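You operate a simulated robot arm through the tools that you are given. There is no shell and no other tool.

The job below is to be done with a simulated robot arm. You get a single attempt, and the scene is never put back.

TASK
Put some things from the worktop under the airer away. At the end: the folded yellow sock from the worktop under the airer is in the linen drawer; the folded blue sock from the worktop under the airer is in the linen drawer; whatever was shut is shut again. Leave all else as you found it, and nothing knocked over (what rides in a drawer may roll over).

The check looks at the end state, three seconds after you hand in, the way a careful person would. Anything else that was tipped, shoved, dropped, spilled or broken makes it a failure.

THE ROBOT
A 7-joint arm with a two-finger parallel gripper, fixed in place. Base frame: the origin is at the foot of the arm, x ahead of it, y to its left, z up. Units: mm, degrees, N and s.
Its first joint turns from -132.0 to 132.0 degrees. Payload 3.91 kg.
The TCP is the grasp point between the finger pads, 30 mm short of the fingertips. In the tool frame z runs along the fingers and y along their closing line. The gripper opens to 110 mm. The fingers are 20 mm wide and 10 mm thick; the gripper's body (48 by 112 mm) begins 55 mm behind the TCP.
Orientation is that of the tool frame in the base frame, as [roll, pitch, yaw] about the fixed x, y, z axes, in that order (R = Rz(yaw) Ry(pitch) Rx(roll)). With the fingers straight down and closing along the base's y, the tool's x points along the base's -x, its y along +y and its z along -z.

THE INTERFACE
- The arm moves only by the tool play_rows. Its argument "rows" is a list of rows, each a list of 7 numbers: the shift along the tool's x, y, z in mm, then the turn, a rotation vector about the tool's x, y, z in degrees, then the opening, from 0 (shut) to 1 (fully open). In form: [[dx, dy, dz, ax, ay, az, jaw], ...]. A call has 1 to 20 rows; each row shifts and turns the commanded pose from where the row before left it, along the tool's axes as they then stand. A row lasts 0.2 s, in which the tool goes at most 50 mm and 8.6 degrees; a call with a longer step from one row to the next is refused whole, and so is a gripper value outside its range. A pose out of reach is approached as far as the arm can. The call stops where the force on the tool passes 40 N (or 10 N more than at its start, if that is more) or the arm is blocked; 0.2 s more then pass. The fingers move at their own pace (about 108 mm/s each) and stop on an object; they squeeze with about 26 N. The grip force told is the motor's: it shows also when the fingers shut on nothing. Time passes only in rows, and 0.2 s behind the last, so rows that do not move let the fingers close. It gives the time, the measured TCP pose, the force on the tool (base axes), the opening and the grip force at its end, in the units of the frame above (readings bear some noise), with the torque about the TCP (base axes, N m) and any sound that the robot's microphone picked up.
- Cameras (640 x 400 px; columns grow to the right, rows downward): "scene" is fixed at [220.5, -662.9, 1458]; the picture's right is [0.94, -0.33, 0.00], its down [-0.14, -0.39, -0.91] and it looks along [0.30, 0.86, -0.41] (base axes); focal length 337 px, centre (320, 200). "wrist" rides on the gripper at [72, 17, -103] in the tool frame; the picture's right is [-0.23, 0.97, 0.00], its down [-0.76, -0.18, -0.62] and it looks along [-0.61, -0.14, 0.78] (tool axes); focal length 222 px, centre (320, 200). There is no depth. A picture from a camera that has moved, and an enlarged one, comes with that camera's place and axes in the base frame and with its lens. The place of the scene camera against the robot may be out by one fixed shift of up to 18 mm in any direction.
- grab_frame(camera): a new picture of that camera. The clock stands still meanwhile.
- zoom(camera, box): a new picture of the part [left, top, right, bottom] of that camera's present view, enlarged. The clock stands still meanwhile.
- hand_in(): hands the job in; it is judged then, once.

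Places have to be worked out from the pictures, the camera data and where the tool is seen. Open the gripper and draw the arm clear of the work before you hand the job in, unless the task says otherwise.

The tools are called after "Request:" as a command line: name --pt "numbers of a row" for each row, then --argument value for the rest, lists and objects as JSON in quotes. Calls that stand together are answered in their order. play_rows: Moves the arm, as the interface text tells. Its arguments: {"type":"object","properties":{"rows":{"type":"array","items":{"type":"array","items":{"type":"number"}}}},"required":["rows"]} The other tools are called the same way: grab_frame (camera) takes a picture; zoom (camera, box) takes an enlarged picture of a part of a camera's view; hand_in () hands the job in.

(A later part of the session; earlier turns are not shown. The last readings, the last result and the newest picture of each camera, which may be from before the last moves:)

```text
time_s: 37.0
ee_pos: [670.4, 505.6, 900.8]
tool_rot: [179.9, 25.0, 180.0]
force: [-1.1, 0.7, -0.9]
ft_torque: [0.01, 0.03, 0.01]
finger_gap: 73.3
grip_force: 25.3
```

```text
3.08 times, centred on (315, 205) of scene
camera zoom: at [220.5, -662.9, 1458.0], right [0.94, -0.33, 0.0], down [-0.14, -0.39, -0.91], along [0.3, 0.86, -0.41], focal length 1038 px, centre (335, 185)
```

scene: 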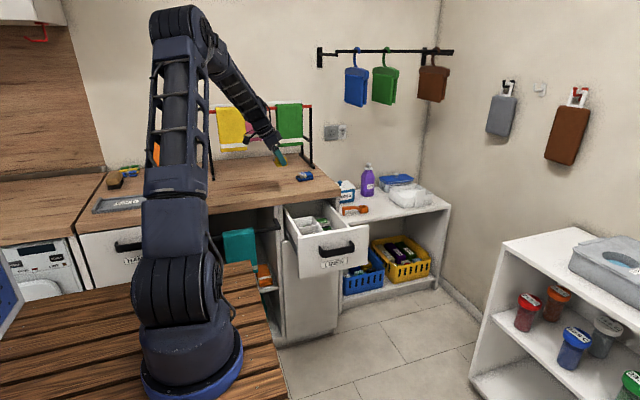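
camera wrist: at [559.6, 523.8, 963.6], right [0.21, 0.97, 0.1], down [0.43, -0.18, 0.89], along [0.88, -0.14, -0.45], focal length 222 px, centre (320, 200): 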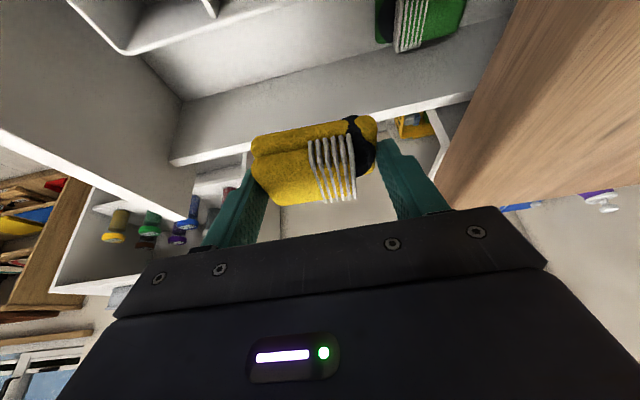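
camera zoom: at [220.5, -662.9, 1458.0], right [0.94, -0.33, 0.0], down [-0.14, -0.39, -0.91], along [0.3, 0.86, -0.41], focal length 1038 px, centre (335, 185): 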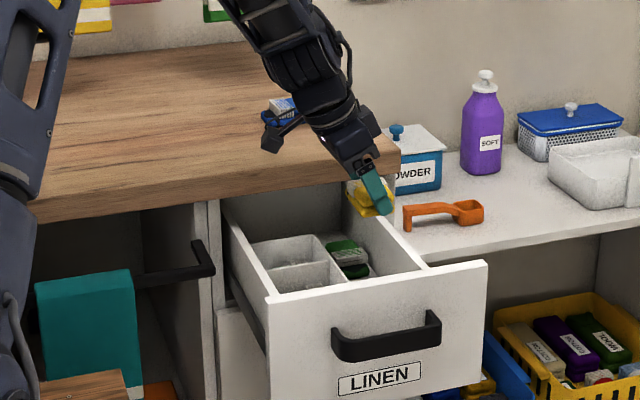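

The right wall is confirmed at x≈716 with the sock lined up in the strip. I descend vertically in steps.

Request:
play_rows --pt "10 0 21.5 0 0 0 0.4" --pt "10 0 21.5 0 0 0 0.4" --pt "10 0 21.5 0 0 0 0.4" --pt "10 0 21.5 0 0 0 0.4" --pt "8 0 17 0 0 0 0.4" --pt "0 0 0 0 0 0 0.4"

Request:
grab_frame --camera "wrist"

Request:
zoom --camera "scene" --box '[270, 160, 350, 250]'

```text
time_s: 38.5
ee_pos: [670.1, 506.3, 788.4]
tool_rot: [179.8, 25.0, 179.8]
force: [0.4, 0.3, -0.4]
ft_torque: [0.03, 0.01, 0.02]
finger_gap: 73.4
grip_force: 26.2
```

```text
taken
camera wrist: at [559.5, 524.1, 850.9], right [0.21, 0.97, 0.1], down [0.43, -0.18, 0.89], along [0.88, -0.14, -0.45], focal length 222 px, centre (320, 200)
```

wrist: 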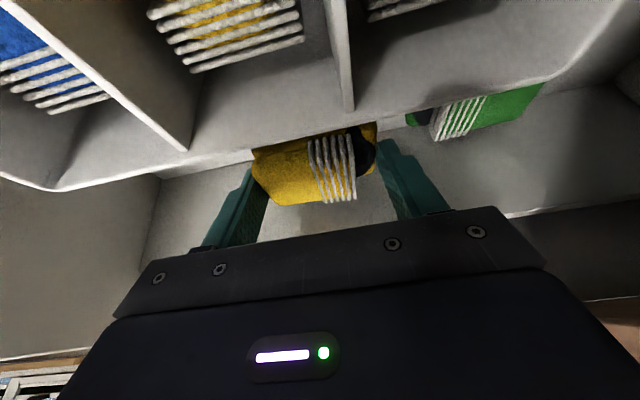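

```text
4.44 times, centred on (310, 205) of scene
camera zoom: at [220.5, -662.9, 1458.0], right [0.94, -0.33, 0.0], down [-0.14, -0.39, -0.91], along [0.3, 0.86, -0.41], focal length 1499 px, centre (364, 178)
```

zoom: 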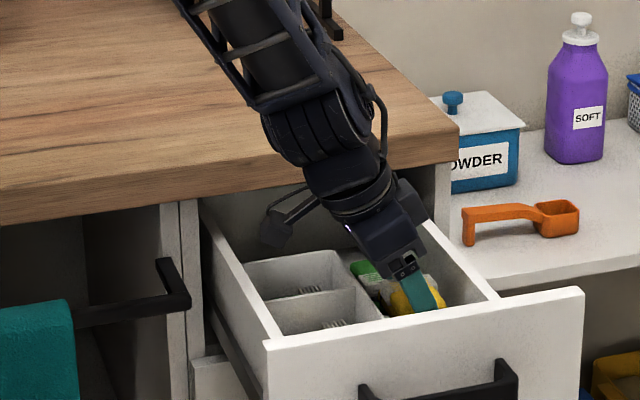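

Clear so far, with the sock bottom at about z≈753. I continue down about 31 mm in small steps, watching the force.

Request:
play_rows --pt "3.4 0 7.25 0 0 0 0.4" --pt "3.4 0 7.25 0 0 0 0.4" --pt "3.0 0 6.3 0 0 0 0.4" --pt "1.7 0 3.6 0 0 0 0.4" --pt "1.7 0 3.6 0 0 0 0.4" --pt "0 0 0 0 0 0 0.4"

Request:
grab_frame --camera "wrist"

```text
time_s: 39.9
ee_pos: [669.3, 506.5, 756.7]
tool_rot: [179.7, 25.1, 179.9]
force: [-0.7, 0.9, -0.9]
ft_torque: [0.01, -0.01, -0.01]
finger_gap: 73.4
grip_force: 25.9
```

```text
taken
camera wrist: at [559.0, 524.2, 820.0], right [0.21, 0.97, 0.1], down [0.43, -0.18, 0.89], along [0.88, -0.14, -0.45], focal length 222 px, centre (320, 200)
```

wrist: 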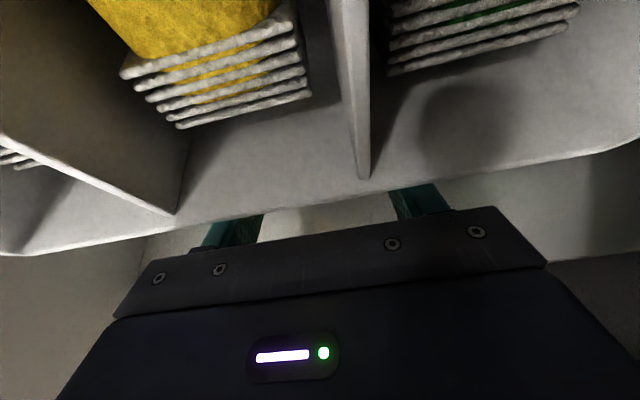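

No contact yet. I lower another 3 mm, then open modestly (to about 86 mm) to let the sock down without touching the green one.

Request:
play_rows --pt "0.64 0 1.36 0 0 0 0.4" --pt "0.64 0 1.36 0 0 0 0.4" --pt "0 0 0 0 0 0 0.4"

Request:
play_rows --pt "0 0 0 0 0 0 0.7" --pt "0 0 0 0 0 0 0.74" --pt "0 0 0 0 0 0 0.78" --pt "0 0 0 0 0 0 0.78"

Request:
grab_frame --camera "wrist"

Request:
zoom --camera "scene" --box '[270, 160, 350, 250]'

```text
time_s: 40.6
ee_pos: [670.3, 507.3, 755.1]
tool_rot: [179.8, 25.0, 179.8]
force: [-0.6, 0.2, -1.0]
ft_torque: [-0.02, 0.0, 0.06]
finger_gap: 73.5
grip_force: 25.5
```

```text
time_s: 41.6
ee_pos: [669.4, 505.8, 754.4]
tool_rot: [179.8, 25.0, 179.9]
force: [0.0, -0.2, 0.2]
ft_torque: [0.02, -0.04, -0.01]
finger_gap: 85.8
grip_force: 0.0
```

```text
taken
camera wrist: at [559.4, 524.2, 817.0], right [0.21, 0.97, 0.1], down [0.43, -0.18, 0.89], along [0.88, -0.14, -0.45], focal length 222 px, centre (320, 200)
```

wrist: 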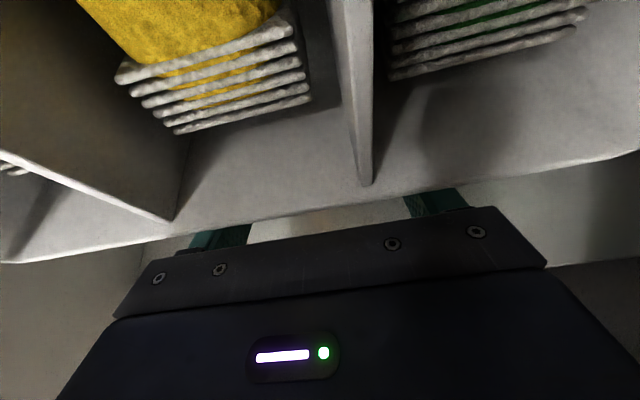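

```text
4.44 times, centred on (310, 205) of scene
camera zoom: at [220.5, -662.9, 1458.0], right [0.94, -0.33, 0.0], down [-0.14, -0.39, -0.91], along [0.3, 0.86, -0.41], focal length 1499 px, centre (364, 178)
```

zoom: 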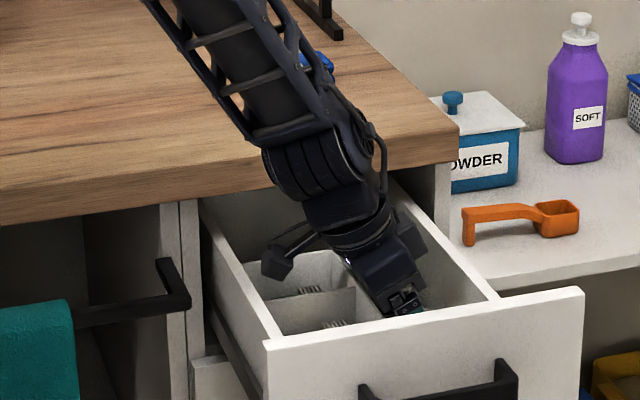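

Released. I rise vertically out of the drawer, keeping the jaw opening, and check that the sock stayed.

Request:
play_rows --pt "-6.4 0 -13.6 0 0 0 0.78" --pt "-8.5 0 -18.1 0 0 0 0.78" --pt "-12.7 0 -27.2 0 0 0 0.78" --pt "-16.9 0 -36.3 0 0 0 0.78" --pt "-16.9 0 -36.3 0 0 0 0.78" --pt "-16.9 0 -36.3 0 0 0 0.78" --pt "-16.9 0 -36.3 0 0 0 0.78" --pt "0 0 0 0 0 0 1"

Request:
grab_frame --camera "wrist"

Request:
zoom --camera "scene" --box '[270, 160, 350, 250]'

```text
time_s: 43.5
ee_pos: [669.9, 505.1, 978.2]
tool_rot: [179.7, 25.0, 179.9]
force: [0.6, -0.4, -0.3]
ft_torque: [-0.02, 0.01, 0.0]
finger_gap: 110.4
grip_force: 0.0
```

```text
taken
camera wrist: at [559.4, 523.6, 1042.4], right [0.21, 0.97, 0.1], down [0.43, -0.18, 0.89], along [0.88, -0.14, -0.45], focal length 222 px, centre (320, 200)
```

wrist: 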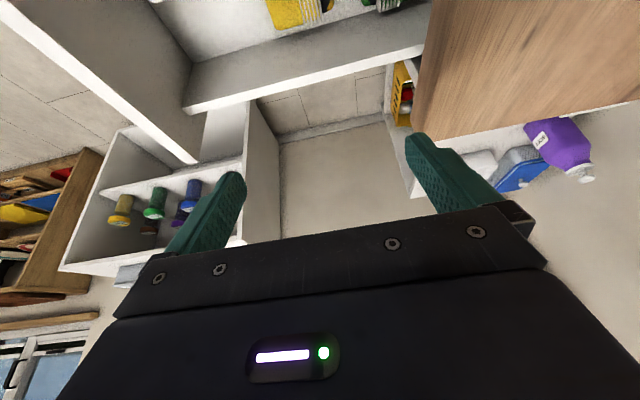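

```text
4.44 times, centred on (310, 205) of scene
camera zoom: at [220.5, -662.9, 1458.0], right [0.94, -0.33, 0.0], down [-0.14, -0.39, -0.91], along [0.3, 0.86, -0.41], focal length 1499 px, centre (364, 178)
```

zoom: 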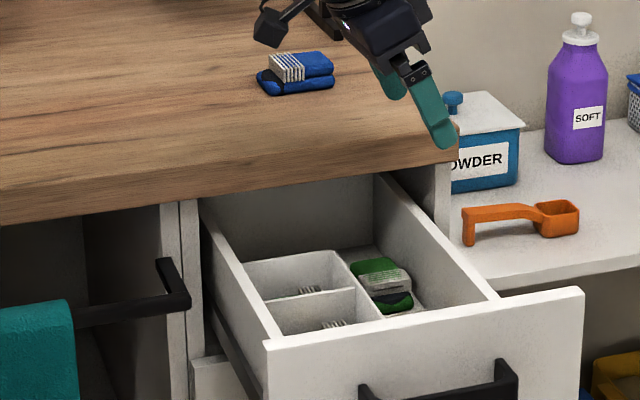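

The yellow sock lies in the drawer. I now move up and over toward the blue sock and measure it from a good angle.

Request:
play_rows --pt "16.2 23.7 -30.2 0 0 0 1" --pt "16.2 23.7 -30.2 0 0 0 1" --pt "16.2 23.7 -30.2 0 0 0 1" --pt "16.2 23.7 -30.2 0 0 0 1" --pt "0 0 0 0 0 0 1"

Request:
grab_frame --camera "wrist"

Request:
zoom --camera "wrist" --box '[380, 20, 540, 120]'

Request:
zoom --camera "wrist" --box '[100, 0, 420, 160]'

```text
time_s: 44.6
ee_pos: [560.3, 601.3, 1062.0]
tool_rot: [179.8, 25.1, 179.8]
force: [0.4, -0.5, -0.4]
ft_torque: [-0.01, 0.02, 0.0]
finger_gap: 110.1
grip_force: 0.1
```

```text
taken
camera wrist: at [450.3, 618.5, 1124.5], right [0.21, 0.97, 0.1], down [0.43, -0.18, 0.89], along [0.88, -0.14, -0.45], focal length 222 px, centre (320, 200)
```

wrist: 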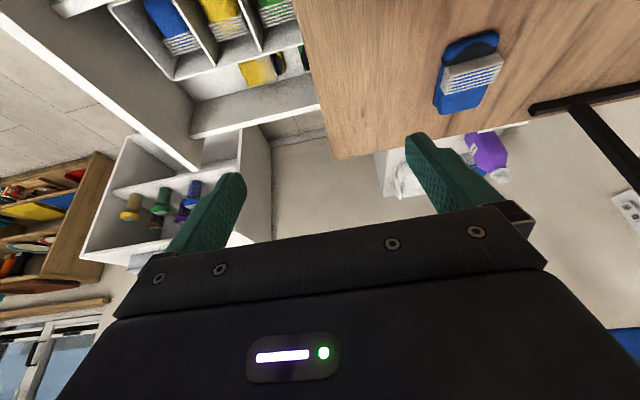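

```text
4.00 times, centred on (460, 70) of wrist
camera zoom: at [450.3, 618.5, 1124.5], right [0.21, 0.97, 0.1], down [0.43, -0.18, 0.89], along [0.88, -0.14, -0.45], focal length 888 px, centre (-240, 720)
```

zoom: 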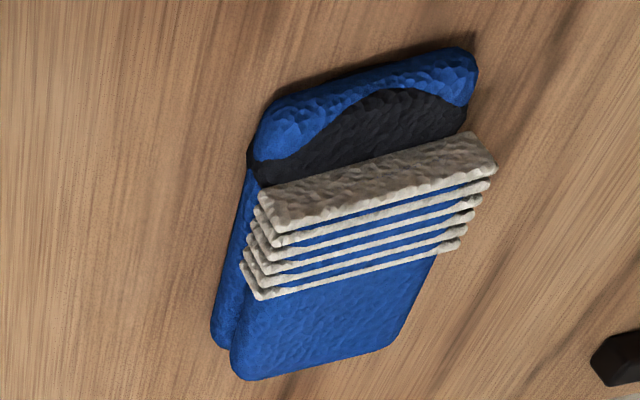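

```text
2.00 times, centred on (260, 80) of wrist
camera zoom: at [450.3, 618.5, 1124.5], right [0.21, 0.97, 0.1], down [0.43, -0.18, 0.89], along [0.88, -0.14, -0.45], focal length 444 px, centre (440, 440)
```

zoom: 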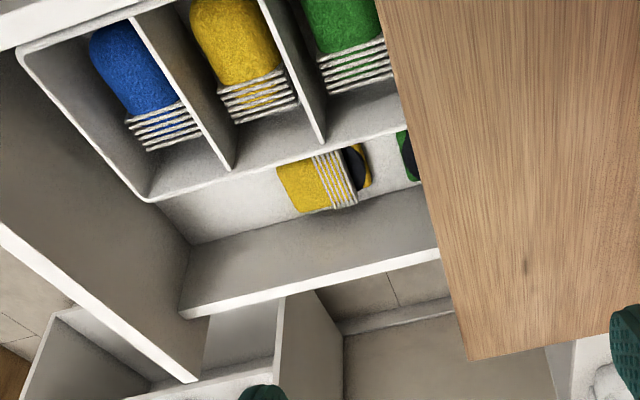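

The yellow sock sits nicely in the strip with space in front. The blue sock is centred near (640, 759), aligned with x. I turn the tool +90° about the vertical and go to the pre-grasp pose.

Request:
play_rows --pt "0 0 0 -3.46 0 -7.42 1" --pt "0 0 0 -3.46 0 -7.42 1" --pt "0 0 0 -3.46 0 -7.42 1" --pt "0 0 0 -3.46 0 -7.42 1" --pt "0 0 0 -3.46 0 -7.42 1" --pt "0 0 0 -3.46 0 -7.42 1" --pt "0 0 0 -3.46 0 -7.42 1" --pt "0 0 0 -3.46 0 -7.42 1" --pt "0 0 0 -3.46 0 -7.42 1" --pt "0 0 0 -3.46 0 -7.42 1" --pt "0 0 0 -3.46 0 -7.42 1" --pt "0 0 0 0 0 0 1"

Request:
play_rows --pt "-20.6 -19.9 24.9 0 0 0 1" --pt "-20.6 -19.9 24.9 0 0 0 1" --pt "-20.6 -19.9 24.9 0 0 0 1" --pt "-20.6 -19.9 24.9 0 0 0 1" --pt "0 0 0 0 0 0 1"

Request:
grab_frame --camera "wrist"

Request:
zoom --camera "scene" --box '[240, 110, 360, 200]'

```text
time_s: 47.2
ee_pos: [559.8, 600.3, 1061.0]
tool_rot: [180.0, 25.1, -89.8]
force: [0.1, -0.7, 0.0]
ft_torque: [0.01, 0.0, 0.01]
finger_gap: 110.0
grip_force: 0.0
```

```text
time_s: 48.5
ee_pos: [639.1, 716.9, 1006.6]
tool_rot: [-179.9, 25.1, -89.9]
force: [0.1, 0.8, 0.9]
ft_torque: [-0.02, -0.03, -0.02]
finger_gap: 110.0
grip_force: 0.0
```

```text
taken
camera wrist: at [621.2, 607.7, 1069.2], right [-0.97, 0.2, 0.1], down [0.18, 0.42, 0.89], along [0.14, 0.88, -0.45], focal length 222 px, centre (320, 200)
```

wrist: 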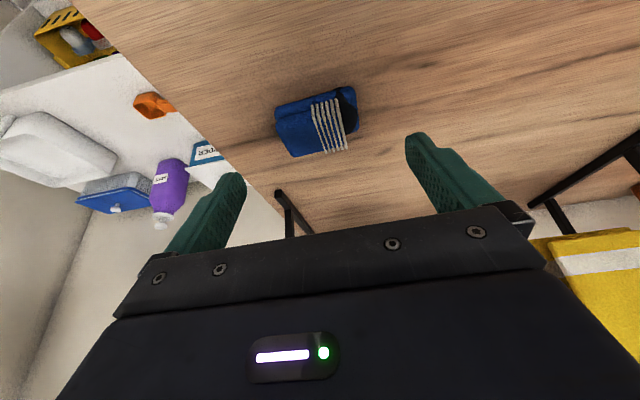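

```text
4.44 times, centred on (300, 155) of scene
camera zoom: at [220.5, -662.9, 1458.0], right [0.94, -0.33, 0.0], down [-0.14, -0.39, -0.91], along [0.3, 0.86, -0.41], focal length 1499 px, centre (409, 400)
```

zoom: 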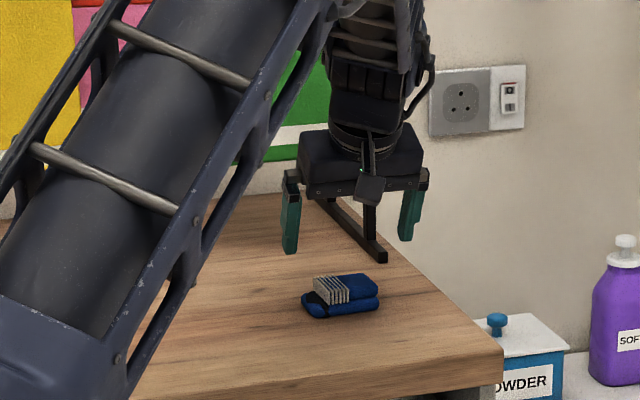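

The blue sock is nearly centred, turned about +3° and about 3 mm further in +x. I correct for that and advance to just above the worktop.

Request:
play_rows --pt "0 0 0 -1.27 0 -2.72 1" --pt "-1.2 -1.2 20 0 0 0 1" --pt "-1.2 -1.2 20 0 0 0 1" --pt "-1.2 -1.2 20 0 0 0 1" --pt "-1.2 -1.1 12 0 0 0 1" --pt "0 0 5 0 0 0 1" --pt "0 0 0 0 0 0 1"

Request:
grab_frame --camera "wrist"

Request:
zoom --camera "scene" --box '[260, 120, 360, 200]'

```text
time_s: 50.0
ee_pos: [642.0, 755.2, 938.9]
tool_rot: [-179.9, 25.1, -86.9]
force: [-0.1, 0.1, -0.1]
ft_torque: [0.07, 0.03, 0.01]
finger_gap: 110.2
grip_force: 0.1
```

```text
taken
camera wrist: at [630.0, 645.2, 1001.4], right [-0.98, 0.15, 0.1], down [0.15, 0.43, 0.89], along [0.09, 0.89, -0.45], focal length 222 px, centre (320, 200)
```

wrist: 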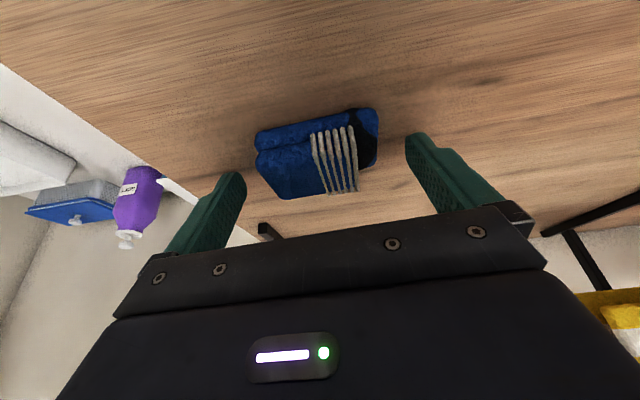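

```text
5.00 times, centred on (310, 160) of scene
camera zoom: at [220.5, -662.9, 1458.0], right [0.94, -0.33, 0.0], down [-0.14, -0.39, -0.91], along [0.3, 0.86, -0.41], focal length 1687 px, centre (370, 400)
```

zoom: 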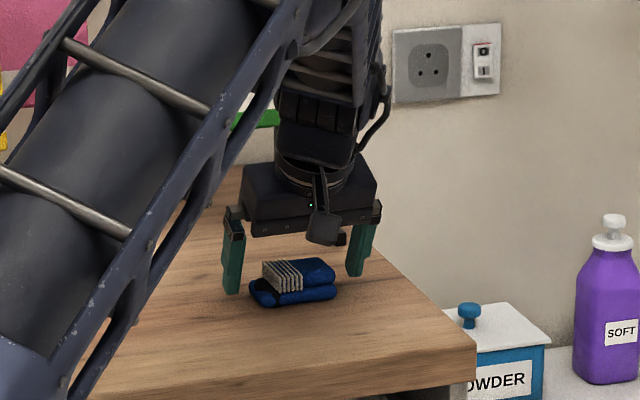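

Nearly centred; the sock sits about 4 mm toward +x, so I shift that way, drop about 4 mm, then close.

Request:
play_rows --pt "0 -4 2.5 0 0 0 1" --pt "0 0 2 0 0 0 1" --pt "0 0 0 0 0 0 1"

Request:
play_rows --pt "0 0 0 0 0 0 0.75" --pt "0 0 0 0 0 0 0.6" --pt "0 0 0 0 0 0 0.5" --pt "0 0 0 0 0 0 0.4" --pt "0 0 0 0 0 0 0.4"

Request:
grab_frame --camera "wrist"

```text
time_s: 50.9
ee_pos: [646.4, 757.4, 934.8]
tool_rot: [-180.0, 25.1, -86.9]
force: [0.2, -0.3, 0.1]
ft_torque: [-0.02, 0.0, 0.0]
finger_gap: 110.0
grip_force: 0.0
```

```text
time_s: 52.0
ee_pos: [646.5, 757.3, 935.0]
tool_rot: [-180.0, 25.2, -86.9]
force: [0.5, -0.6, 0.8]
ft_torque: [0.06, 0.01, -0.01]
finger_gap: 72.9
grip_force: 26.4
```

```text
taken
camera wrist: at [633.8, 647.3, 997.3], right [-0.98, 0.15, 0.1], down [0.15, 0.43, 0.89], along [0.09, 0.89, -0.45], focal length 222 px, centre (320, 200)
```

wrist: 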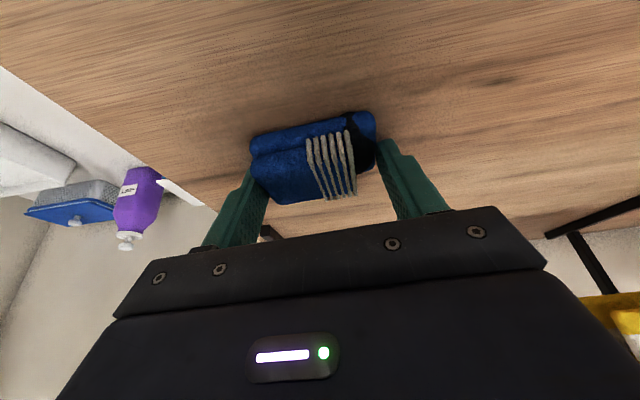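

Gripped the blue sock (72.9 mm, 26 N). I lift it straight up 40 mm and check.

Request:
play_rows --pt "-4.2 0 -9.1 0 0 0 0.4" --pt "-4.2 0 -9.1 0 0 0 0.4" --pt "-4.2 0 -9.1 0 0 0 0.4" --pt "-4.2 0 -9.1 0 0 0 0.4" --pt "0 0 0 0 0 0 0.4"

Request:
grab_frame --camera "wrist"

Request:
zoom --camera "scene" --box '[260, 120, 360, 200]'

```text
time_s: 53.2
ee_pos: [646.0, 757.6, 975.7]
tool_rot: [179.9, 25.1, -86.9]
force: [0.0, -0.8, -0.9]
ft_torque: [-0.01, -0.02, 0.0]
finger_gap: 72.8
grip_force: 25.9
```

```text
taken
camera wrist: at [633.7, 647.3, 1037.3], right [-0.98, 0.15, 0.1], down [0.15, 0.43, 0.89], along [0.09, 0.89, -0.45], focal length 222 px, centre (320, 200)
```

wrist: 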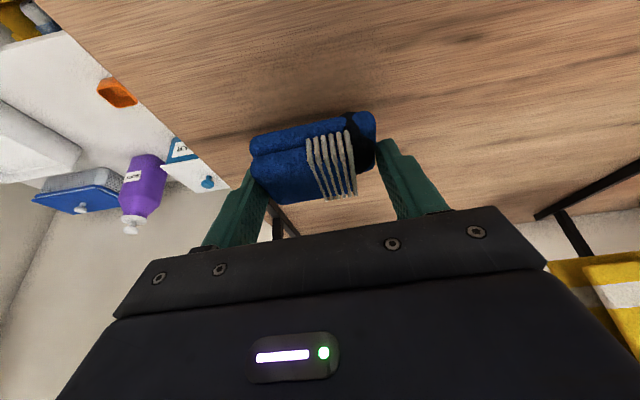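

```text
5.00 times, centred on (310, 160) of scene
camera zoom: at [220.5, -662.9, 1458.0], right [0.94, -0.33, 0.0], down [-0.14, -0.39, -0.91], along [0.3, 0.86, -0.41], focal length 1687 px, centre (370, 400)
```

zoom: 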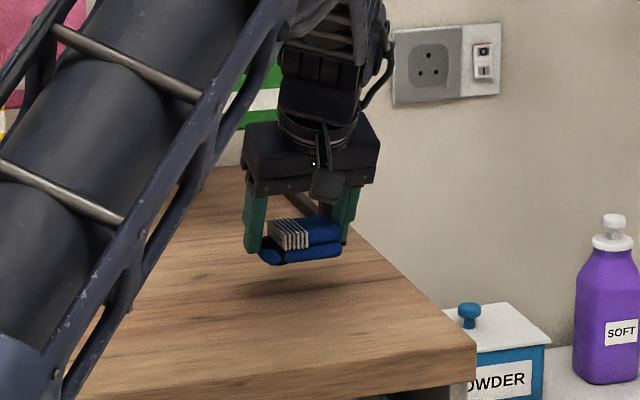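

The blue sock is held well. I move back and up, then turn the tool about the vertical so its length lies along y.

Request:
play_rows --pt "20.9 10.9 -28.4 0 0 0 0.4" --pt "20.9 10.9 -28.4 0 0 0 0.4" --pt "20.9 10.9 -28.4 0 0 0 0.4" --pt "20.9 10.9 -28.4 0 0 0 0.4" --pt "20.9 10.9 -28.4 0 0 0 0.4" --pt "0 0 0 0 0 0 0.4"

Request:
play_rows --pt "0 0 0 3.28 0 7.03 0.4" --pt "0 0 0 3.28 0 7.03 0.4" --pt "0 0 0 3.28 0 7.03 0.4" --pt "0 0 0 3.28 0 7.03 0.4" --pt "0 0 0 3.28 0 7.03 0.4" --pt "0 0 0 3.28 0 7.03 0.4" --pt "0 0 0 3.28 0 7.03 0.4" --pt "0 0 0 3.28 0 7.03 0.4" --pt "0 0 0 3.28 0 7.03 0.4" --pt "0 0 0 3.28 0 7.03 0.4" --pt "0 0 0 3.28 0 7.03 0.4" --pt "0 0 0 3.28 0 7.03 0.4" --pt "0 0 0 0 0 0 0.4"

Request:
grab_frame --camera "scene"

```text
time_s: 54.6
ee_pos: [599.4, 600.3, 1059.2]
tool_rot: [-180.0, 25.3, -87.0]
force: [-0.3, 0.0, -0.3]
ft_torque: [0.0, 0.03, -0.02]
finger_gap: 72.8
grip_force: 26.0
```

```text
time_s: 57.5
ee_pos: [600.6, 598.9, 1058.8]
tool_rot: [179.7, 25.0, 179.8]
force: [-1.0, -0.5, -0.2]
ft_torque: [0.04, -0.02, -0.01]
finger_gap: 73.2
grip_force: 26.0
```

```text
taken
```

scene: 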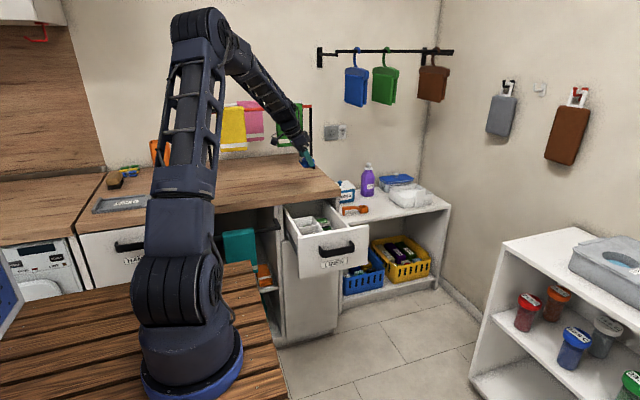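

I now move to hover above the front part of the drawer and verify where the yellow sock lies.

Request:
play_rows --pt "8.5 -36 17.9 0 0 0 0.4" --pt "8.5 -36 17.9 0 0 0 0.4" --pt "8.5 -36 17.9 0 0 0 0.4" --pt "8.5 -36 17.9 0 0 0 0.4" --pt "8.5 -36 17.9 0 0 0 0.4" --pt "0 0 0 0 0 0 0.4"

Request:
grab_frame --camera "wrist"

Request:
zoom --camera "wrist" --box '[220, 0, 500, 175]'

```text
time_s: 58.9
ee_pos: [599.8, 420.5, 958.1]
tool_rot: [179.7, 25.0, 179.9]
force: [1.4, 0.6, -0.6]
ft_torque: [0.0, 0.03, 0.0]
finger_gap: 73.1
grip_force: 26.4
```

```text
taken
camera wrist: at [488.7, 436.9, 1022.3], right [0.21, 0.97, 0.1], down [0.43, -0.18, 0.89], along [0.88, -0.14, -0.45], focal length 222 px, centre (320, 200)
```

wrist: 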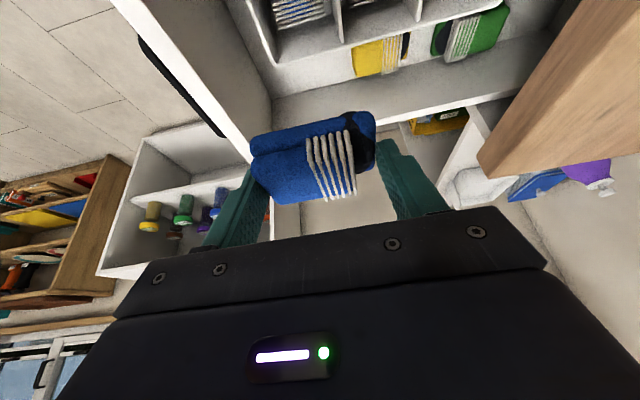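

```text
2.29 times, centred on (360, 88) of wrist
camera zoom: at [488.7, 436.9, 1022.3], right [0.21, 0.97, 0.1], down [0.43, -0.18, 0.89], along [0.88, -0.14, -0.45], focal length 508 px, centre (229, 457)
```

zoom: 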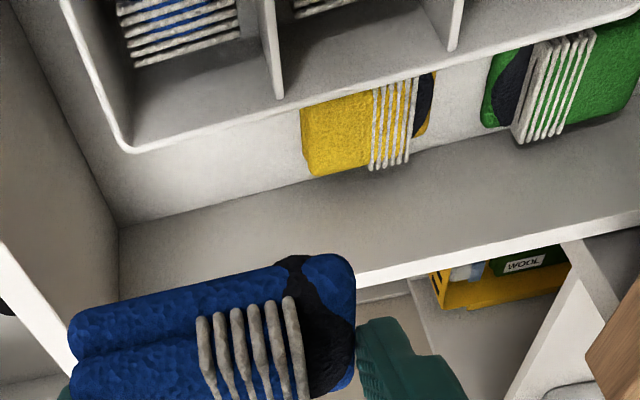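

The yellow sock's front end is at y≈471 and the front panel inner face at y≈344, so I aim the blue sock's centre at y≈409, x≈676. I move there and descend partway.

Request:
play_rows --pt "-12.4 -3.7 27.2 0 0 0 0.4" --pt "-12.4 -3.7 27.2 0 0 0 0.4" --pt "-12.4 -3.7 27.2 0 0 0 0.4" --pt "0 0 0 0 0 0 0.4"

Request:
grab_frame --camera "wrist"

```text
time_s: 59.9
ee_pos: [667.6, 409.9, 902.5]
tool_rot: [179.8, 25.1, 179.9]
force: [0.3, 0.4, -0.8]
ft_torque: [-0.01, 0.0, 0.0]
finger_gap: 73.0
grip_force: 26.2
```

```text
taken
camera wrist: at [557.2, 426.6, 964.3], right [0.21, 0.97, 0.1], down [0.43, -0.18, 0.89], along [0.88, -0.14, -0.45], focal length 222 px, centre (320, 200)
```

wrist: 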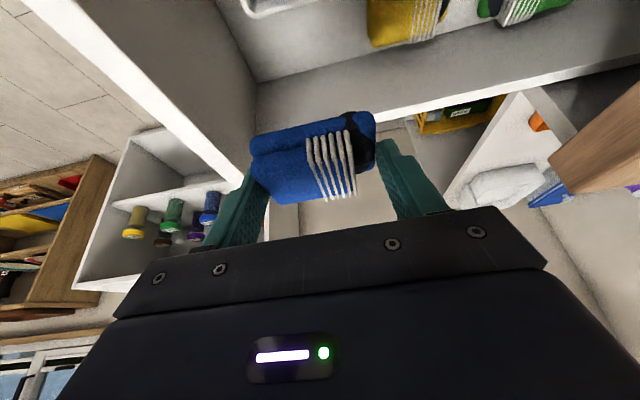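

The front panel's inner edge is at y≈342, so there is about 10 mm of body clearance. I descend in steps.

Request:
play_rows --pt "8.5 0 18.1 0 0 0 0.4" --pt "8.5 0 18.1 0 0 0 0.4" --pt "8.5 0 18.1 0 0 0 0.4" --pt "8.5 0 18.1 0 0 0 0.4" --pt "8.5 0 18.1 0 0 0 0.4" --pt "0 0 0 0 0 0 0.4"

Request:
grab_frame --camera "wrist"

Request:
zoom --camera "scene" --box '[270, 160, 370, 260]'

```text
time_s: 61.2
ee_pos: [667.3, 408.4, 799.9]
tool_rot: [179.9, 24.9, 180.0]
force: [0.5, 0.4, 0.1]
ft_torque: [0.01, 0.0, -0.03]
finger_gap: 73.0
grip_force: 26.0
```

```text
taken
camera wrist: at [556.8, 426.6, 863.9], right [0.21, 0.97, 0.1], down [0.43, -0.18, 0.89], along [0.88, -0.14, -0.45], focal length 222 px, centre (320, 200)
```

wrist: 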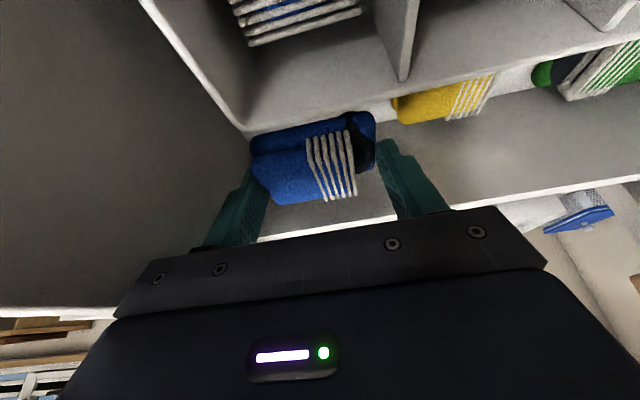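

```text
4.00 times, centred on (320, 210) of scene
camera zoom: at [220.5, -662.9, 1458.0], right [0.94, -0.33, 0.0], down [-0.14, -0.39, -0.91], along [0.3, 0.86, -0.41], focal length 1349 px, centre (320, 160)
```

zoom: 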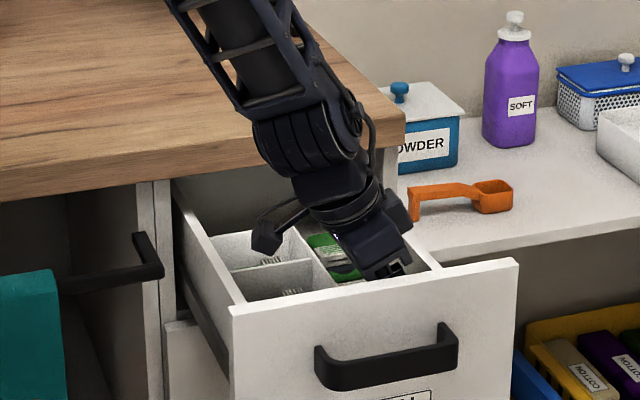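

Aligned; I continue down in small steps to just above the floor.

Request:
play_rows --pt "3.4 1.2 7.25 0 0 0 0.4" --pt "3.4 0 7.25 0 0 0 0.4" --pt "3.4 0 7.25 0 0 0 0.4" --pt "3.4 0 7.25 0 0 0 0.4" --pt "3.4 0 7.25 0 0 0 0.4" --pt "1.3 0 2.7 0 0 0 0.4" --pt "0 0 0 0 0 0 0.4"

Request:
grab_frame --camera "wrist"

```text
time_s: 62.9
ee_pos: [666.6, 410.4, 759.9]
tool_rot: [179.8, 25.1, 179.9]
force: [-0.3, -0.1, -0.3]
ft_torque: [-0.02, 0.01, -0.01]
finger_gap: 72.8
grip_force: 26.0
```

```text
taken
camera wrist: at [556.7, 427.6, 821.1], right [0.21, 0.97, 0.1], down [0.43, -0.18, 0.89], along [0.88, -0.14, -0.45], focal length 222 px, centre (320, 200)
```

wrist: 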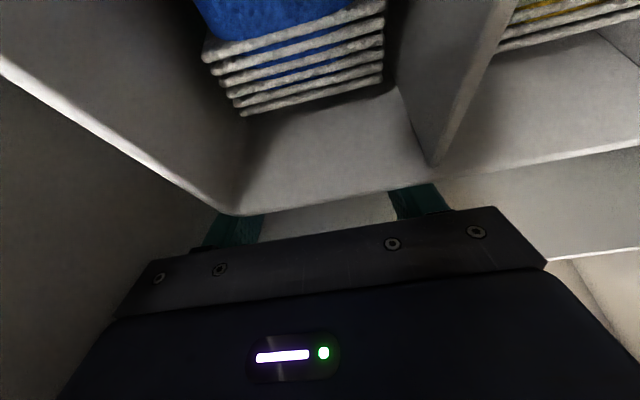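

Still free at TCP z≈760. I lower about 4.5 mm more, then open slightly to about 82 mm to release.

Request:
play_rows --pt "0.85 0 1.8 0 0 0 0.4" --pt "0.85 0 1.8 0 0 0 0.4" --pt "0.2 0 0.5 0 0 0 0.4" --pt "0 0 0 0 0 0 0.4"

Request:
play_rows --pt "0 0 0 0 0 0 0.69" --pt "0 0 0 0 0 0 0.72" --pt "0 0 0 0 0 0 0.745" --pt "0 0 0 0 0 0 0.745"

Request:
play_rows --pt "-6.4 0 -13.6 0 0 0 0.745" --pt "-8.5 0 -18.1 0 0 0 0.745" --pt "-12.7 0 -27.2 0 0 0 0.745" --pt "-16.9 0 -36.3 0 0 0 0.745" --pt "-16.9 0 -36.3 0 0 0 0.745" --pt "-16.9 0 -36.3 0 0 0 0.745" --pt "-16.9 0 -36.3 0 0 0 0.745" --pt "0 0 0 0 0 0 0.745"

Request:
grab_frame --camera "wrist"

Request:
zoom --camera "scene" --box '[270, 160, 370, 260]'

```text
time_s: 63.9
ee_pos: [667.1, 410.3, 754.2]
tool_rot: [179.8, 25.2, 179.9]
force: [-0.3, -0.5, -1.0]
ft_torque: [0.03, -0.04, -0.01]
finger_gap: 73.0
grip_force: 26.7
```

```text
time_s: 64.8
ee_pos: [667.4, 408.9, 753.7]
tool_rot: [179.8, 25.0, 179.9]
force: [-0.9, 0.1, 0.2]
ft_torque: [-0.02, 0.03, 0.0]
finger_gap: 82.0
grip_force: 0.2
```

```text
time_s: 66.7
ee_pos: [666.7, 410.2, 979.2]
tool_rot: [179.8, 25.1, 180.0]
force: [-0.4, 0.3, 0.4]
ft_torque: [-0.02, -0.01, 0.02]
finger_gap: 82.0
grip_force: 0.1
```

```text
taken
camera wrist: at [556.2, 427.6, 1042.4], right [0.21, 0.97, 0.1], down [0.43, -0.18, 0.89], along [0.88, -0.14, -0.45], focal length 222 px, centre (320, 200)
```

wrist: 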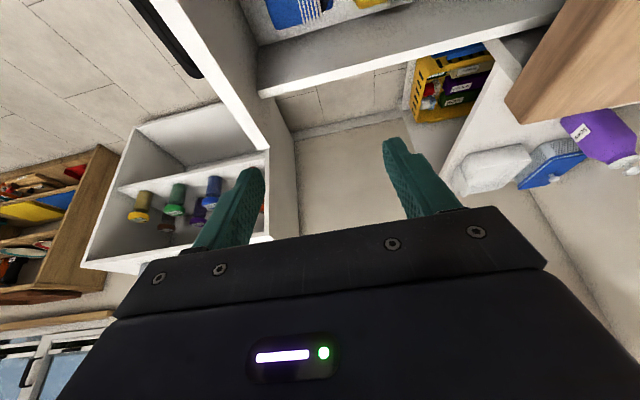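

```text
4.00 times, centred on (320, 210) of scene
camera zoom: at [220.5, -662.9, 1458.0], right [0.94, -0.33, 0.0], down [-0.14, -0.39, -0.91], along [0.3, 0.86, -0.41], focal length 1349 px, centre (320, 160)
```

zoom: 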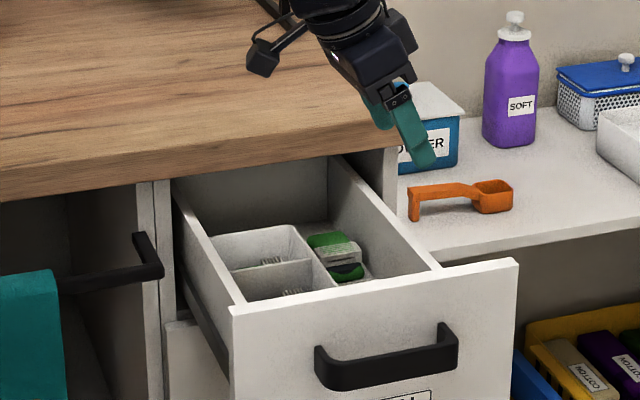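

Both socks are in the drawer. Next I close the gripper, move in front of the drawer at height, and turn the tool to point forward-down (+y) so I can push the front panel shut with the fingertips.

Request:
play_rows --pt "6.2 -36 -9.7 0 0 0 0.745" --pt "6.2 -36 -9.7 0 0 0 0.5" --pt "6.2 -36 -9.7 0 0 0 0.2" --pt "6.2 -36 -9.7 0 0 0 0" --pt "6.2 -36 -9.7 0 0 0 0" --pt "0 0 0 0 0 0 0"

Request:
play_rows --pt "0 0 0 -3.46 0 -7.42 0" --pt "0 0 0 -3.46 0 -7.42 0" --pt "0 0 0 -3.46 0 -7.42 0" --pt "0 0 0 -3.46 0 -7.42 0" --pt "0 0 0 -3.46 0 -7.42 0" --pt "0 0 0 -3.46 0 -7.42 0" --pt "0 0 0 -3.46 0 -7.42 0" --pt "0 0 0 -3.46 0 -7.42 0" --pt "0 0 0 -3.46 0 -7.42 0" --pt "0 0 0 -3.46 0 -7.42 0" --pt "0 0 0 -3.46 0 -7.42 0" --pt "0 0 0 0 0 0 0"

Request:
grab_frame --camera "wrist"

Request:
grab_frame --camera "scene"

```text
time_s: 68.0
ee_pos: [619.2, 230.5, 1009.2]
tool_rot: [179.9, 25.2, 180.0]
force: [-0.8, -0.4, -0.2]
ft_torque: [-0.02, 0.02, 0.03]
finger_gap: 0.2
grip_force: 25.9
```

```text
time_s: 70.7
ee_pos: [618.9, 229.1, 1010.5]
tool_rot: [-180.0, 25.1, -89.8]
force: [-0.4, 0.0, -0.4]
ft_torque: [0.03, 0.02, 0.02]
finger_gap: 0.0
grip_force: 26.4
```

```text
taken
camera wrist: at [600.5, 120.6, 1072.1], right [-0.97, 0.2, 0.1], down [0.18, 0.42, 0.89], along [0.14, 0.88, -0.45], focal length 222 px, centre (320, 200)
```

wrist: 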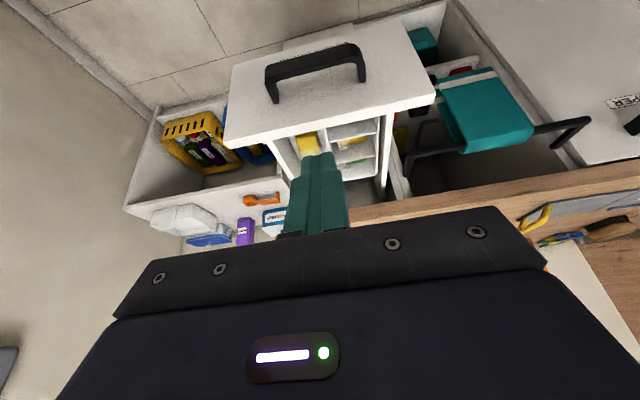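

```text
taken
```

scene: 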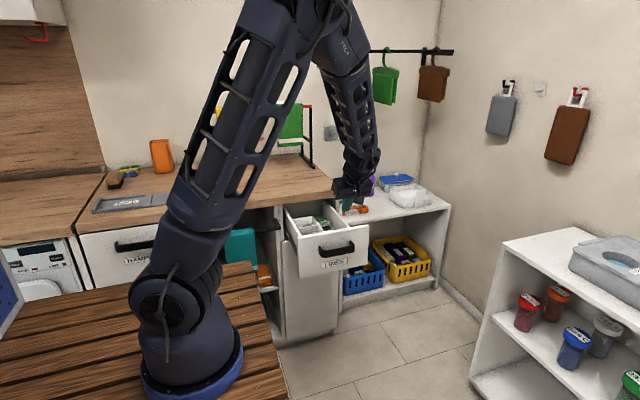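

The front panel's top edge is at y≈325–340 and the handle's top at z≈805. I lower to z≈858 in front of the panel, so the fingertips will press above the handle.

Request:
play_rows --pt "8.6 0 38 0 0 0 0" --pt "8.6 0 38 0 0 0 0" --pt "8.6 0 38 0 0 0 0" --pt "8.6 0 38 0 0 0 0" --pt "0 0 0 0 0 0 0"

Request:
grab_frame --camera "wrist"

Request:
zoom --camera "scene" --box '[270, 160, 370, 260]'

```text
time_s: 71.8
ee_pos: [617.5, 263.6, 857.3]
tool_rot: [-179.8, 25.1, -90.0]
force: [-0.4, 0.0, -0.4]
ft_torque: [0.0, 0.0, -0.05]
finger_gap: 0.1
grip_force: 25.8
```

```text
taken
camera wrist: at [600.2, 153.8, 919.4], right [-0.97, 0.2, 0.1], down [0.18, 0.42, 0.89], along [0.14, 0.88, -0.45], focal length 222 px, centre (320, 200)
```

wrist: 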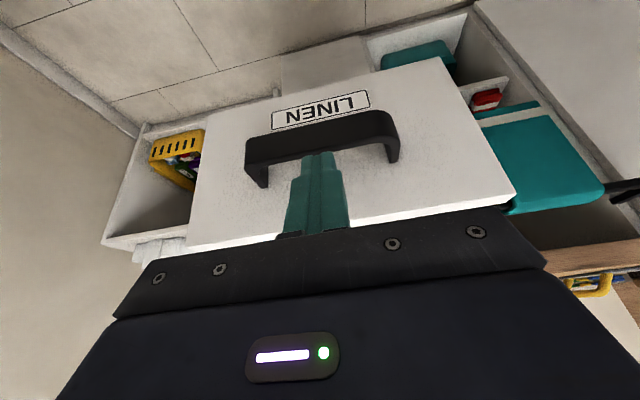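

```text
4.00 times, centred on (320, 210) of scene
camera zoom: at [220.5, -662.9, 1458.0], right [0.94, -0.33, 0.0], down [-0.14, -0.39, -0.91], along [0.3, 0.86, -0.41], focal length 1349 px, centre (320, 160)
```

zoom: 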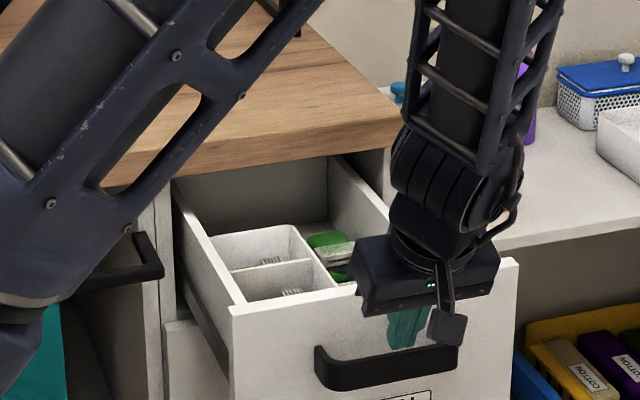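

The closed fingertips sit just above the handle in front of the panel. I push forward in +y, first a short distance to confirm it moves.

Request:
play_rows --pt "-10.9 0 5.07 0 0 0 0" --pt "-10.9 0 5.07 0 0 0 0" --pt "-7.25 0 3.38 0 0 0 0" --pt "-7.25 0 3.38 0 0 0 0" --pt "-7.25 0 3.38 0 0 0 0" --pt "-7.25 0 3.38 0 0 0 0" --pt "-7.25 0 3.38 0 0 0 0" --pt "-7.25 0 3.38 0 0 0 0"

Request:
grab_frame --camera "wrist"

Request:
zoom --camera "scene" --box '[270, 160, 370, 260]'

```text
time_s: 73.7
ee_pos: [618.4, 335.3, 857.0]
tool_rot: [-179.9, 25.2, -89.9]
force: [0.2, -0.5, 0.4]
ft_torque: [-0.03, -0.03, 0.03]
finger_gap: 0.0
grip_force: 25.6
```

```text
taken
camera wrist: at [600.1, 225.9, 919.7], right [-0.97, 0.2, 0.1], down [0.18, 0.42, 0.89], along [0.14, 0.88, -0.45], focal length 222 px, centre (320, 200)
```

wrist: 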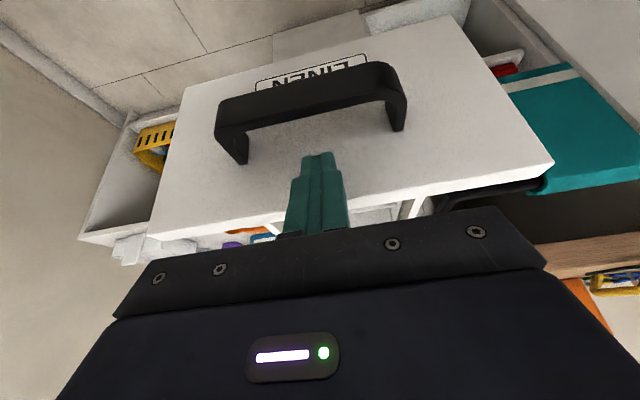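

```text
4.00 times, centred on (320, 210) of scene
camera zoom: at [220.5, -662.9, 1458.0], right [0.94, -0.33, 0.0], down [-0.14, -0.39, -0.91], along [0.3, 0.86, -0.41], focal length 1349 px, centre (320, 160)
```

zoom: 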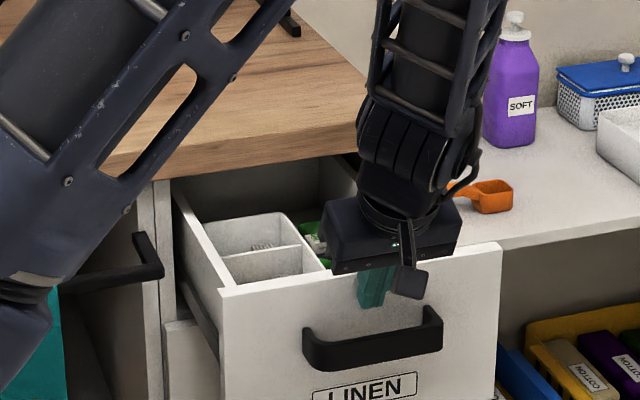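

The drawer moves freely with almost no force. I keep pushing steadily.

Request:
play_rows --pt "-9.06 0 4.23 0 0 0 0" --pt "-9.06 0 4.23 0 0 0 0" --pt "-9.06 0 4.23 0 0 0 0" --pt "-9.06 0 4.23 0 0 0 0" --pt "-9.06 0 4.23 0 0 0 0" --pt "-9.06 0 4.23 0 0 0 0" --pt "-9.06 0 4.23 0 0 0 0" --pt "-9.06 0 4.23 0 0 0 0" --pt "-9.06 0 4.23 0 0 0 0" --pt "-9.06 0 4.23 0 0 0 0" --pt "-9.06 0 4.23 0 0 0 0" --pt "-9.06 0 4.23 0 0 0 0" --pt "-9.06 0 4.23 0 0 0 0" --pt "-9.06 0 4.23 0 0 0 0" --pt "-9.06 0 4.23 0 0 0 0" --pt "-9.06 0 4.23 0 0 0 0" --pt "-9.06 0 4.23 0 0 0 0" --pt "-9.06 0 4.23 0 0 0 0" --pt "-9.06 0 4.23 0 0 0 0" --pt "-9.06 0 4.23 0 0 0 0"

Request:
grab_frame --camera "wrist"

Request:
zoom --camera "scene" --box '[260, 150, 360, 250]'

```text
time_s: 77.8
ee_pos: [617.8, 534.4, 858.9]
tool_rot: [180.0, 25.1, -90.0]
force: [-0.1, -0.9, -0.2]
ft_torque: [0.01, -0.01, -0.02]
finger_gap: 0.3
grip_force: 25.9
```

```text
taken
camera wrist: at [599.8, 426.4, 920.6], right [-0.97, 0.21, 0.1], down [0.18, 0.42, 0.89], along [0.14, 0.88, -0.45], focal length 222 px, centre (320, 200)
```

wrist: 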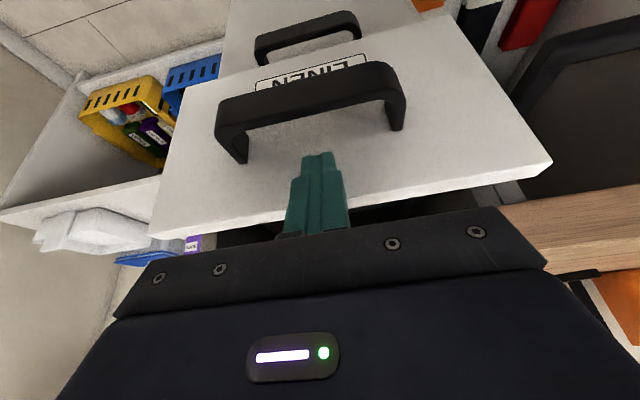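

```text
4.00 times, centred on (310, 200) of scene
camera zoom: at [220.5, -662.9, 1458.0], right [0.94, -0.33, 0.0], down [-0.14, -0.39, -0.91], along [0.3, 0.86, -0.41], focal length 1349 px, centre (360, 200)
```

zoom: 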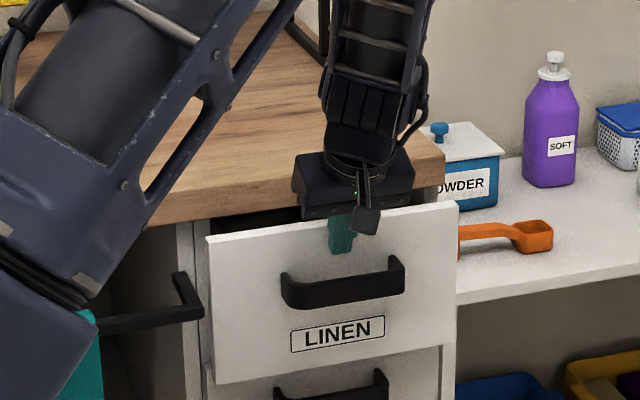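

About 49 mm to go. I continue with smaller steps until contact force shows the drawer is home.

Request:
play_rows --pt "-7.25 0 3.38 0 0 0 0" --pt "-7.25 0 3.38 0 0 0 0" --pt "-7.25 0 3.38 0 0 0 0" --pt "-7.25 0 3.38 0 0 0 0" --pt "-5.4 0 2.54 0 0 0 0" --pt "-2.7 0 1.27 0 0 0 0" --pt "-1.8 0 0.85 0 0 0 0" --pt "0 0 0 0 0 0 0"

Request:
grab_frame --camera "wrist"

Request:
zoom --camera "scene" --box '[260, 150, 360, 250]'

```text
time_s: 79.7
ee_pos: [618.7, 577.2, 857.3]
tool_rot: [-180.0, 25.1, -89.9]
force: [-0.1, -0.2, -0.1]
ft_torque: [-0.04, 0.04, 0.0]
finger_gap: 0.0
grip_force: 26.4
```

```text
taken
camera wrist: at [600.0, 469.0, 921.0], right [-0.97, 0.21, 0.1], down [0.18, 0.42, 0.89], along [0.14, 0.88, -0.45], focal length 222 px, centre (320, 200)
```

wrist: 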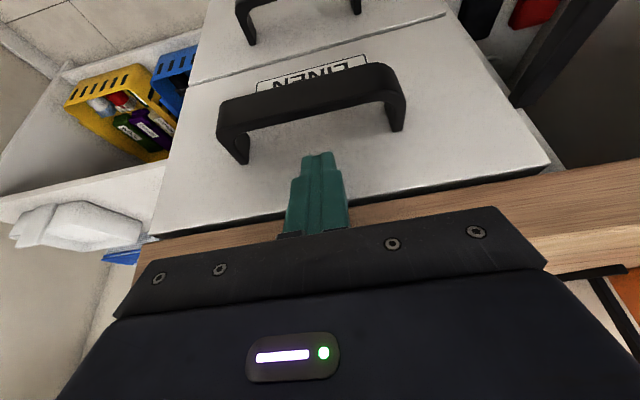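

```text
4.00 times, centred on (310, 200) of scene
camera zoom: at [220.5, -662.9, 1458.0], right [0.94, -0.33, 0.0], down [-0.14, -0.39, -0.91], along [0.3, 0.86, -0.41], focal length 1349 px, centre (360, 200)
```

zoom: 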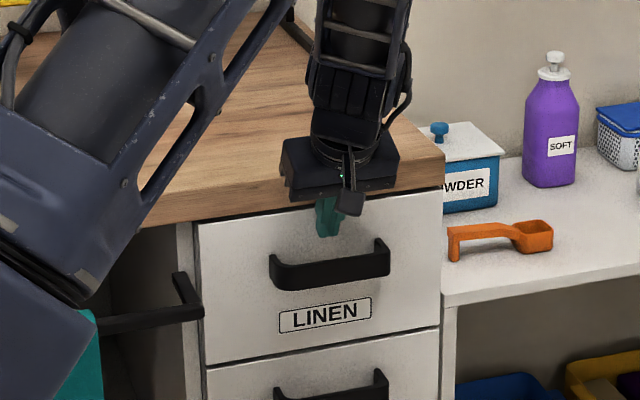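

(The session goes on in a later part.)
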